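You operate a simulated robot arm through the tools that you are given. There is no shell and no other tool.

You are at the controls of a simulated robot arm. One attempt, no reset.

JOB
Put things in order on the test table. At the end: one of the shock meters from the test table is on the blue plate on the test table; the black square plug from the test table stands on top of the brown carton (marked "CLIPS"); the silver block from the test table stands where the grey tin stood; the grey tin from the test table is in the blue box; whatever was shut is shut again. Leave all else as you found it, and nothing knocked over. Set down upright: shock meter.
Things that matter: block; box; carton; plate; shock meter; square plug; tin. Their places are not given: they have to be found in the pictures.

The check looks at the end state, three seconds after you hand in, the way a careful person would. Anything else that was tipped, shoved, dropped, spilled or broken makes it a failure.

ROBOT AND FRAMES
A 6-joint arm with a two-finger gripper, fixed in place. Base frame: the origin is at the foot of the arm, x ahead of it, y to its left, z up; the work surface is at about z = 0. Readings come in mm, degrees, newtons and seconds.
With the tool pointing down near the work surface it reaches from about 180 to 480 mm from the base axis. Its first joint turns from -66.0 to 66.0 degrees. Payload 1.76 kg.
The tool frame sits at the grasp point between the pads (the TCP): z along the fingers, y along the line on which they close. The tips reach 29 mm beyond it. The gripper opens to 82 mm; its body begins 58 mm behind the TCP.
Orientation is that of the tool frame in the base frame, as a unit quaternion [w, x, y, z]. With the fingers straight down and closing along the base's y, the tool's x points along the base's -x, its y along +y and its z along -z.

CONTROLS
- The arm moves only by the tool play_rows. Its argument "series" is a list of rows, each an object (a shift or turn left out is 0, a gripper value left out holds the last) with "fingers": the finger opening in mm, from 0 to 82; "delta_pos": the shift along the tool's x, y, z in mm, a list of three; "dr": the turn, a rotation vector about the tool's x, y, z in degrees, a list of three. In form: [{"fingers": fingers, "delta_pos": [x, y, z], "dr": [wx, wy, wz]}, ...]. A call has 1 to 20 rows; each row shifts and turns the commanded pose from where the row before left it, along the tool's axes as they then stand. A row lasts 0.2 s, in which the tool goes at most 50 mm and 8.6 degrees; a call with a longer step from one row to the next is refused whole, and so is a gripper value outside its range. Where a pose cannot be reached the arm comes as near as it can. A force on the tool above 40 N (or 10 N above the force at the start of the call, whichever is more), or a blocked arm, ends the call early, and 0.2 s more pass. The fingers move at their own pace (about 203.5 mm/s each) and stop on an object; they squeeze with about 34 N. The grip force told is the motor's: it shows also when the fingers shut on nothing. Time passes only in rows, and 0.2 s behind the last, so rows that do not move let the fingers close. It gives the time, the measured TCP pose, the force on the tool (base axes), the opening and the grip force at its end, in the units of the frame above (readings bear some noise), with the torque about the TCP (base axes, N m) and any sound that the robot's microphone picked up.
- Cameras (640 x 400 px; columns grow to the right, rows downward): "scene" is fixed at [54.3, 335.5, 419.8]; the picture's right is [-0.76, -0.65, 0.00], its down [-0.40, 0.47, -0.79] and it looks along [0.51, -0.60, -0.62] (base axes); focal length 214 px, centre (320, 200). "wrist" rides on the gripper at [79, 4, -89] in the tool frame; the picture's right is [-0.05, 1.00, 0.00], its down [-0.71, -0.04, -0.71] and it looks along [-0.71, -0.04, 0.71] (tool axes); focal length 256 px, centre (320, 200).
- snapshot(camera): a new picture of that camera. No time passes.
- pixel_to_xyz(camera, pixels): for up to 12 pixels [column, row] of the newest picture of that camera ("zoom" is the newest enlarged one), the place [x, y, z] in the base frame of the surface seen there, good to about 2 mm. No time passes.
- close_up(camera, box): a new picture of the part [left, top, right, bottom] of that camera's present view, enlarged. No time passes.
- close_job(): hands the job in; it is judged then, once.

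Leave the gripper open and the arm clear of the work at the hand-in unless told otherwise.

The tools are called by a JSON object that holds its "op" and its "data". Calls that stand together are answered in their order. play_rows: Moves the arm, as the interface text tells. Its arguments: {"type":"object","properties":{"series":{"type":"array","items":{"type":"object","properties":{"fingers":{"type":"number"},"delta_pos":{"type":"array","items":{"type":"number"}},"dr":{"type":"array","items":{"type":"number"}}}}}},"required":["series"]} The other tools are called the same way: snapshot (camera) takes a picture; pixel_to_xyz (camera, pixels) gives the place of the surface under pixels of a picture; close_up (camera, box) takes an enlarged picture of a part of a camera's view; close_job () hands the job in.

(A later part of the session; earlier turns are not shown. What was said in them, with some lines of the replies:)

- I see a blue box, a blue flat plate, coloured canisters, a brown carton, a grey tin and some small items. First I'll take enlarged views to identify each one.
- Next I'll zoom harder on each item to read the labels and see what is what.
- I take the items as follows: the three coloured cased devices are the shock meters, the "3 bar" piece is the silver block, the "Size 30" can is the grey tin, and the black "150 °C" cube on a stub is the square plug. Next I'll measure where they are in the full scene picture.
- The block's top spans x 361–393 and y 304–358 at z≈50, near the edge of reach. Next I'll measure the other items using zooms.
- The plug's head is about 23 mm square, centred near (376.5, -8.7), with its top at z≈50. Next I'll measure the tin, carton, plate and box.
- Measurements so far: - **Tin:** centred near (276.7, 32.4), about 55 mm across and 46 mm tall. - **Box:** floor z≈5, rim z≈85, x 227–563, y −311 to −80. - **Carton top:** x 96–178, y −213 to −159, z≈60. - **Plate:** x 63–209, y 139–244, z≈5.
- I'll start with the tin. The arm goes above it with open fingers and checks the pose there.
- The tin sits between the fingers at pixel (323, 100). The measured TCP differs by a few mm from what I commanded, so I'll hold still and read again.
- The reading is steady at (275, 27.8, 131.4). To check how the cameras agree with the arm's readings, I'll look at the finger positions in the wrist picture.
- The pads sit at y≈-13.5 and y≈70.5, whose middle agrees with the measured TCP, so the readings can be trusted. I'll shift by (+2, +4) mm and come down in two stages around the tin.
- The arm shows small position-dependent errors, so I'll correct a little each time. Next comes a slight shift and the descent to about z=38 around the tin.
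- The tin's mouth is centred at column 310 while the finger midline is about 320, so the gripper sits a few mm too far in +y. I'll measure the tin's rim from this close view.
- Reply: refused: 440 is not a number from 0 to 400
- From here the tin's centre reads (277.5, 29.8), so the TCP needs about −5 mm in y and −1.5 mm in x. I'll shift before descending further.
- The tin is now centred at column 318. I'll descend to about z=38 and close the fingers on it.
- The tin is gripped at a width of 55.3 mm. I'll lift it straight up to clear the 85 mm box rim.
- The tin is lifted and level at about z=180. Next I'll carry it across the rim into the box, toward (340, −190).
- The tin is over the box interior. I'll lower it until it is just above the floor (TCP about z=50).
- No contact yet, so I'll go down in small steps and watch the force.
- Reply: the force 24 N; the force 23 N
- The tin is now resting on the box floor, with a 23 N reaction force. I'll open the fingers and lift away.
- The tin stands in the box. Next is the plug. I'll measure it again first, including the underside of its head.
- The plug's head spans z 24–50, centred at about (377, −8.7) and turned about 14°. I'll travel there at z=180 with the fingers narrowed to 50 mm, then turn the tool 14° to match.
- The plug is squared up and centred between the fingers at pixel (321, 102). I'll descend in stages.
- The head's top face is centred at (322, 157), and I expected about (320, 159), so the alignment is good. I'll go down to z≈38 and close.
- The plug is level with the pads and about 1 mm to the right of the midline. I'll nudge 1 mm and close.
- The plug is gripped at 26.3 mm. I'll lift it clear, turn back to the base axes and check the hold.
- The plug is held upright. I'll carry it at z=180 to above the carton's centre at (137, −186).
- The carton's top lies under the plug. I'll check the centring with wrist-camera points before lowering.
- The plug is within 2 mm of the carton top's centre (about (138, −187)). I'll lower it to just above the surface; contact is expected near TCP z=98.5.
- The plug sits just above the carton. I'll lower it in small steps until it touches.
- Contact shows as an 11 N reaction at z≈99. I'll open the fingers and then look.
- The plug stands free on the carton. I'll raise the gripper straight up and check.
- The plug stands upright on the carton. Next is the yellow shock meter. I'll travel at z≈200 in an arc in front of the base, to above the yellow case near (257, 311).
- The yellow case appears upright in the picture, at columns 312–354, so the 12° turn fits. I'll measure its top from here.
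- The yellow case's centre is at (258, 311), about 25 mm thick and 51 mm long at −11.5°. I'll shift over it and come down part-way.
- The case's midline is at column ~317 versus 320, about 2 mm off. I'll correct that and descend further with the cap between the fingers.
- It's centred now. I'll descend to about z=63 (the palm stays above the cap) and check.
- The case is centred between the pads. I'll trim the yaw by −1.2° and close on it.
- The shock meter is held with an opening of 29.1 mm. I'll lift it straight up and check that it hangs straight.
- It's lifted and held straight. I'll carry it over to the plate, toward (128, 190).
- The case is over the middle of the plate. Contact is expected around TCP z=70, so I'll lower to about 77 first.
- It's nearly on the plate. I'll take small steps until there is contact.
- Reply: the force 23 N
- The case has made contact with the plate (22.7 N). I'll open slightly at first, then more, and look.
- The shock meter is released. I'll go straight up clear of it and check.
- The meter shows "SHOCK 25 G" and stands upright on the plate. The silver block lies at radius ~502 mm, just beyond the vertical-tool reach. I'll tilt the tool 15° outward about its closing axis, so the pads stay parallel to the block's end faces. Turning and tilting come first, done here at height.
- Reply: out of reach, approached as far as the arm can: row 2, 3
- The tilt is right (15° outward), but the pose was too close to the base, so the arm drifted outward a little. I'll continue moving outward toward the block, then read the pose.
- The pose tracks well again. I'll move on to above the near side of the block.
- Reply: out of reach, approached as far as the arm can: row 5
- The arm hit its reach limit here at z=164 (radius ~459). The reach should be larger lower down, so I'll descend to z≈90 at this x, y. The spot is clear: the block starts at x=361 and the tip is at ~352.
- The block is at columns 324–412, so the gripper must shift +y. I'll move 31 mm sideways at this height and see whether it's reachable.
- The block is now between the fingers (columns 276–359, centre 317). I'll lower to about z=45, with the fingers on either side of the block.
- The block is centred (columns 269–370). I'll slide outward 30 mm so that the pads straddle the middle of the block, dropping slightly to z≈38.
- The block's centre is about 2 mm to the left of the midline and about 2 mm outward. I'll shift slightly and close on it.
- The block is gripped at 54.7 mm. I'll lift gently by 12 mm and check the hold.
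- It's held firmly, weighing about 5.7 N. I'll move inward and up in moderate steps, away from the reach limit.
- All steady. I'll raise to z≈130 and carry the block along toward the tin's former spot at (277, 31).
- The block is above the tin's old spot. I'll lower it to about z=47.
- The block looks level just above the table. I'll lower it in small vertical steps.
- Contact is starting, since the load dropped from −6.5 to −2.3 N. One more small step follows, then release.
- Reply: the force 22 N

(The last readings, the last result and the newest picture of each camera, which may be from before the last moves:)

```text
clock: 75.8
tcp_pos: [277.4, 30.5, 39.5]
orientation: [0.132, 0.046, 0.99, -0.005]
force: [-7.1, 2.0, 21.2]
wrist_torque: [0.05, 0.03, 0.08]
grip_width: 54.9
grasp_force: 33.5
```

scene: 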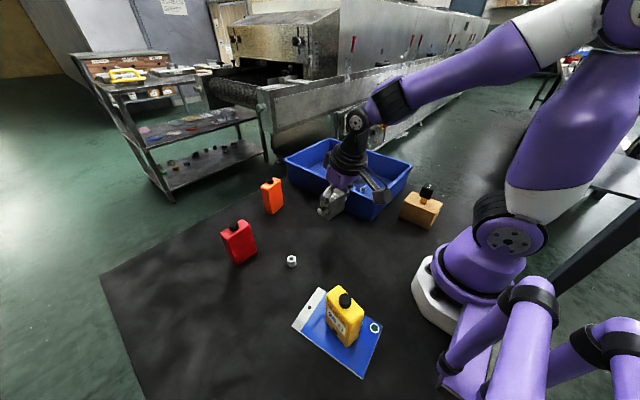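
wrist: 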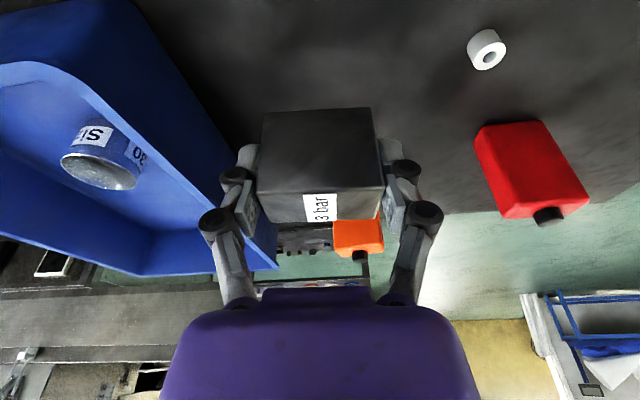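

The block is resting on the table. I'll open the fingers.

{"op": "play_rows", "data": {"series": [{"delta_pos": [-0.1, 0, -0.4]}, {"fingers": 60}, {"fingers": 82}, {}, {}]}}

{"op": "snapshot", "data": {"camera": "wrist"}}

{"op": "close_up", "data": {"camera": "scene", "box": [270, 170, 400, 270]}}

```text
clock: 77.0
tcp_pos: [277.1, 29.7, 38.3]
orientation: [0.131, 0.046, 0.99, -0.006]
force: [-0.7, 0.5, 0.1]
wrist_torque: [-0.01, -0.03, 0.01]
grip_width: 81.9
grasp_force: 0.0
```

```text
taken
```

wrist: 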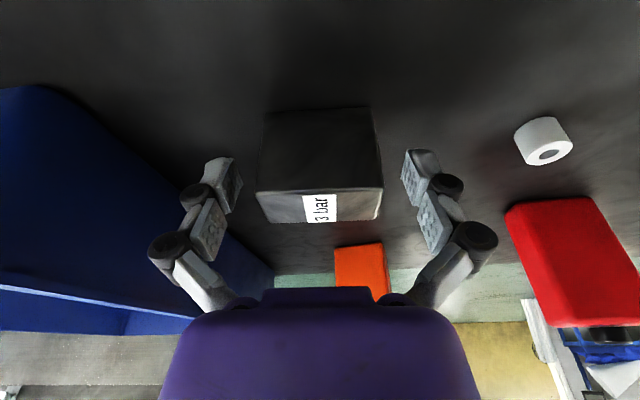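

```text
4.00 times, centred on (335, 220) of scene
```

zoom: 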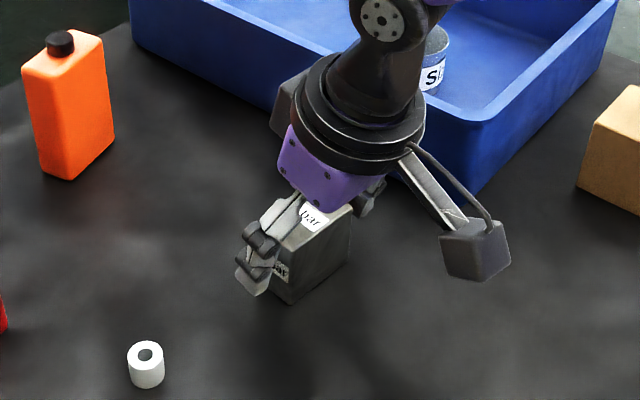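

The block stands free. I'll lift vertically away from it, then straighten the tool at height.

{"op": "play_rows", "data": {"series": [{"delta_pos": [-2.1, 0, -7.7]}, {"delta_pos": [-5.2, 0, -19.3]}, {"delta_pos": [-7.8, 0, -29]}, {"delta_pos": [-7.8, 0, -29]}, {"delta_pos": [-7.8, 0, -29]}, {"delta_pos": [-7.8, 0, -29]}, {}]}}

{"op": "snapshot", "data": {"camera": "scene"}}

{"op": "snapshot", "data": {"camera": "wrist"}}

```text
clock: 78.6
tcp_pos: [277.5, 30.9, 188.7]
orientation: [0.132, 0.046, 0.99, -0.005]
force: [0.6, 0.4, 1.0]
wrist_torque: [0.04, 0.03, 0.0]
grip_width: 82.1
grasp_force: 0.0
```

```text
taken
```

scene: 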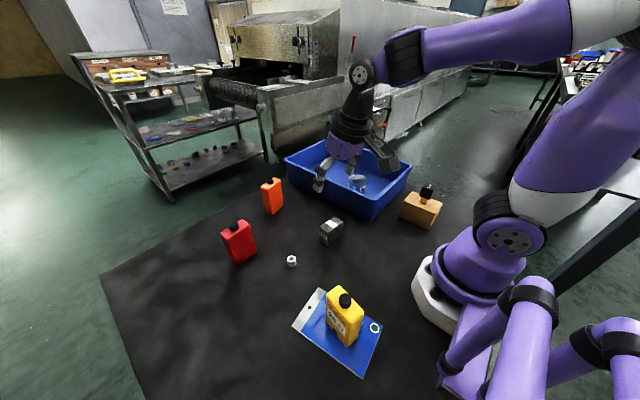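

```text
taken
```

wrist: 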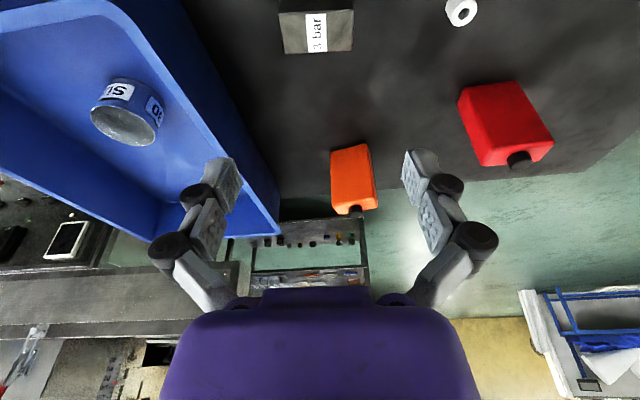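

Next I'll straighten the tool and raise the arm back to about the starting pose, clear of everything, before the final checks.

{"op": "play_rows", "data": {"series": [{"delta_pos": [-7.8, 0, -29]}, {"dr": [0, 7.5, 0]}, {"dr": [0, 7.5, 0]}, {"dr": [0, 0, -5.3]}, {"delta_pos": [8, 4, -25]}, {"delta_pos": [8, 4, -30]}, {"delta_pos": [8, 4, -30]}, {"delta_pos": [8, 4, -25]}, {}]}}

{"op": "snapshot", "data": {"camera": "scene"}}

{"op": "snapshot", "data": {"camera": "wrist"}}

{"op": "close_up", "data": {"camera": "scene", "box": [260, 190, 400, 280]}}

{"op": "close_up", "data": {"camera": "scene", "box": [280, 270, 400, 390]}}

{"op": "close_up", "data": {"camera": "scene", "box": [340, 140, 450, 240]}}

```text
clock: 80.6
tcp_pos: [246.3, 46.9, 327.2]
orientation: [0.001, 0.0, 1.0, 0.0]
force: [-1.0, 0.8, -0.1]
wrist_torque: [0.03, 0.01, 0.02]
grip_width: 81.7
grasp_force: 0.0
```

```text
taken
```

scene: 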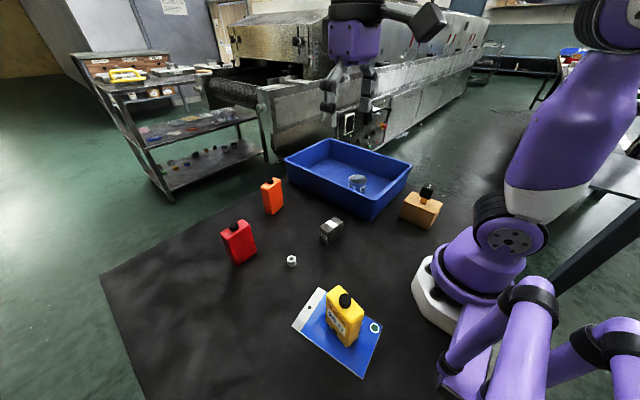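

```text
taken
```

wrist: 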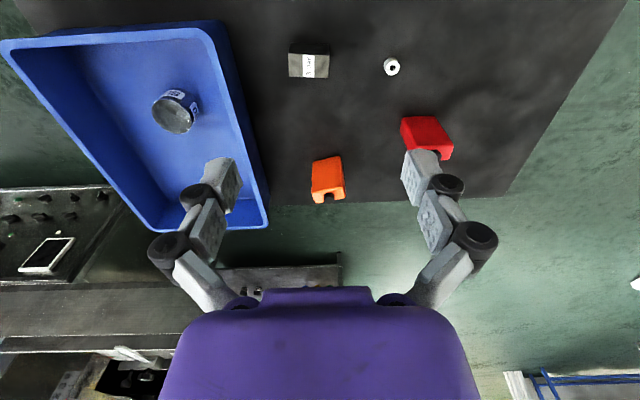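

```text
4.44 times, centred on (330, 235) of scene
```

zoom: 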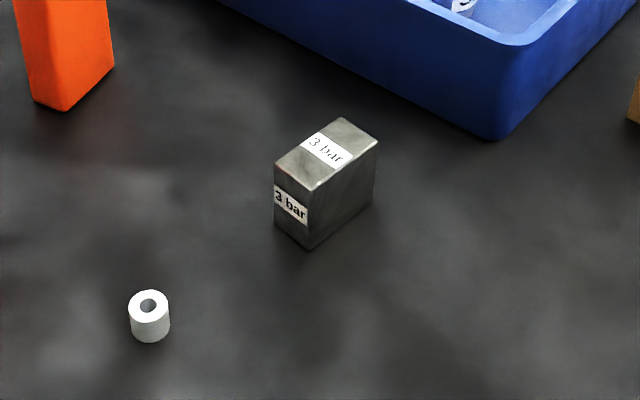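

```text
3.33 times, centred on (340, 330) of scene
```

zoom: 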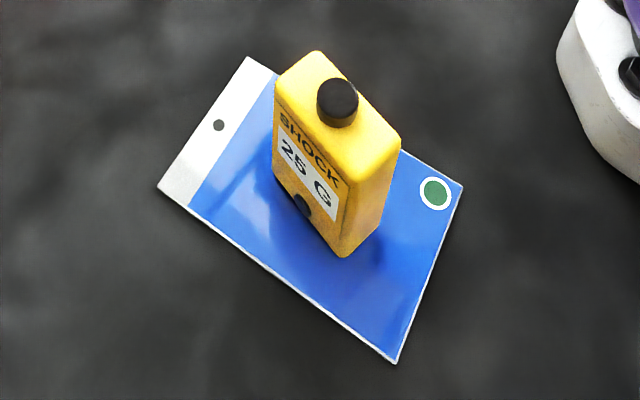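

```text
4.00 times, centred on (395, 190) of scene
```

zoom: 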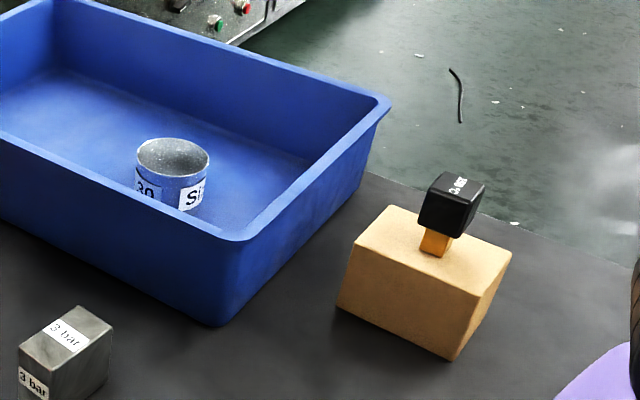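

Everything looks in order. I'll verify the block's centre against the tin's old spot, and check that the plate, carton and bystanders haven't moved.

{"op": "close_up", "data": {"camera": "scene", "box": [310, 205, 355, 255]}}

{"op": "pixel_to_xyz", "data": {"camera": "zoom", "pixels": [[320, 115], [330, 140], [300, 160]]}}

{"op": "pixel_to_xyz", "data": {"camera": "scene", "pixels": [[323, 289], [295, 325], [364, 376], [402, 200], [430, 227], [291, 258], [240, 230], [270, 185], [427, 192], [344, 300], [331, 226], [357, 184]]}}

```text
8.00 times, centred on (332, 230) of scene
```

zoom: 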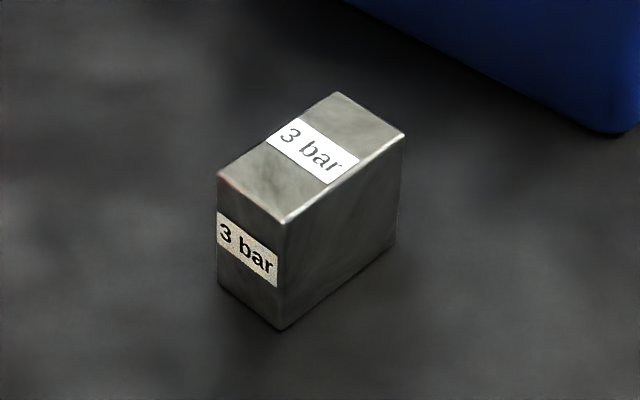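

```text
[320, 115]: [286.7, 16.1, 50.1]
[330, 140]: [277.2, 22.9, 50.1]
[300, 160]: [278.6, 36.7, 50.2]
```

```text
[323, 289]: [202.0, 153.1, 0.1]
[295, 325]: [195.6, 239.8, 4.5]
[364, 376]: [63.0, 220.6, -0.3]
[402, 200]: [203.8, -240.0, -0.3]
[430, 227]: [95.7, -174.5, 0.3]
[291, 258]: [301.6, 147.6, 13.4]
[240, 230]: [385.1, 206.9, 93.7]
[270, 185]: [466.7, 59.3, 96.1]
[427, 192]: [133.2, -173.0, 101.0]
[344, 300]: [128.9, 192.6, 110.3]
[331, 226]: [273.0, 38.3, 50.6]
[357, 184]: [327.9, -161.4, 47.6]
```

{"op": "pixel_to_xyz", "data": {"camera": "zoom", "pixels": [[336, 95], [402, 135], [284, 220], [221, 174]]}}

{"op": "close_up", "data": {"camera": "scene", "box": [285, 280, 390, 385]}}

{"op": "pixel_to_xyz", "data": {"camera": "zoom", "pixels": [[248, 30], [148, 176], [415, 374], [489, 178]]}}

{"op": "close_up", "data": {"camera": "scene", "box": [390, 180, 450, 235]}}

{"op": "pixel_to_xyz", "data": {"camera": "zoom", "pixels": [[267, 86], [484, 174], [430, 244], [205, 151]]}}

```text
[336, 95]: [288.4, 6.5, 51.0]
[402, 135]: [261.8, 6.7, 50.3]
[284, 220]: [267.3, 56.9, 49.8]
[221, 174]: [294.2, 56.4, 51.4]
```

```text
3.81 times, centred on (338, 332) of scene
```

zoom: 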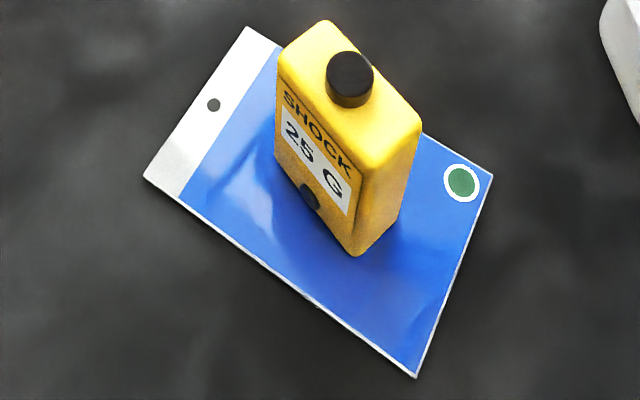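

```text
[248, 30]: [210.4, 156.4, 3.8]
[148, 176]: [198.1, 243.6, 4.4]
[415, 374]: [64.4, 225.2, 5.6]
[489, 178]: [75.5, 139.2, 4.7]
```

```text
7.27 times, centred on (420, 208) of scene
```

zoom: 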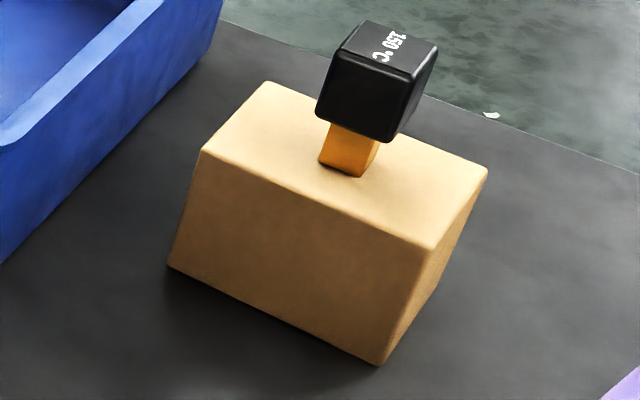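

```text
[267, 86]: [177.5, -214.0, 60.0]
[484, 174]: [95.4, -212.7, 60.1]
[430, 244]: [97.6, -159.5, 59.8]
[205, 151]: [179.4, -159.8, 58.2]
```

Final checks:
- **Block:** centred at (278, 31.6), on the tin's old spot.
- **Plate and carton:** have not moved.
- **Plug:** stands on the carton.
- **Shock meter:** upright on the blue plate.
- **Tin:** in the blue box.
- **Other items:** the red and orange meters and the white ring are where they were, and nothing shut was opened.

The gripper is open and the arm is clear, so I'm handing in.

{"op": "close_job", "data": {}}

```text
The job is handed in.
```

The job is done and handed in; I haven't seen the result of the check. My last pictures before the hand-in showed:

- **Shock meter:** the yellow one ("SHOCK 25 G") stands upright on the blue plate.
- **Square plug:** it stands upright on top of the brown carton. The "CLIPS" marking wasn't visible in any picture, but it is the only brown carton on the table.
- **Silver block:** it stands where the tin stood, within about 1–2 mm of the tin's old centre.
- **Grey tin:** it stands upright in the blue box.
- **Everything else:** nothing was knocked over. The plate, the carton, the red and orange meters and the small white ring are where they were. Nothing on the table was shut to begin with, so there was nothing to close again.

The gripper is open and the arm is back near its starting pose, clear of the work.
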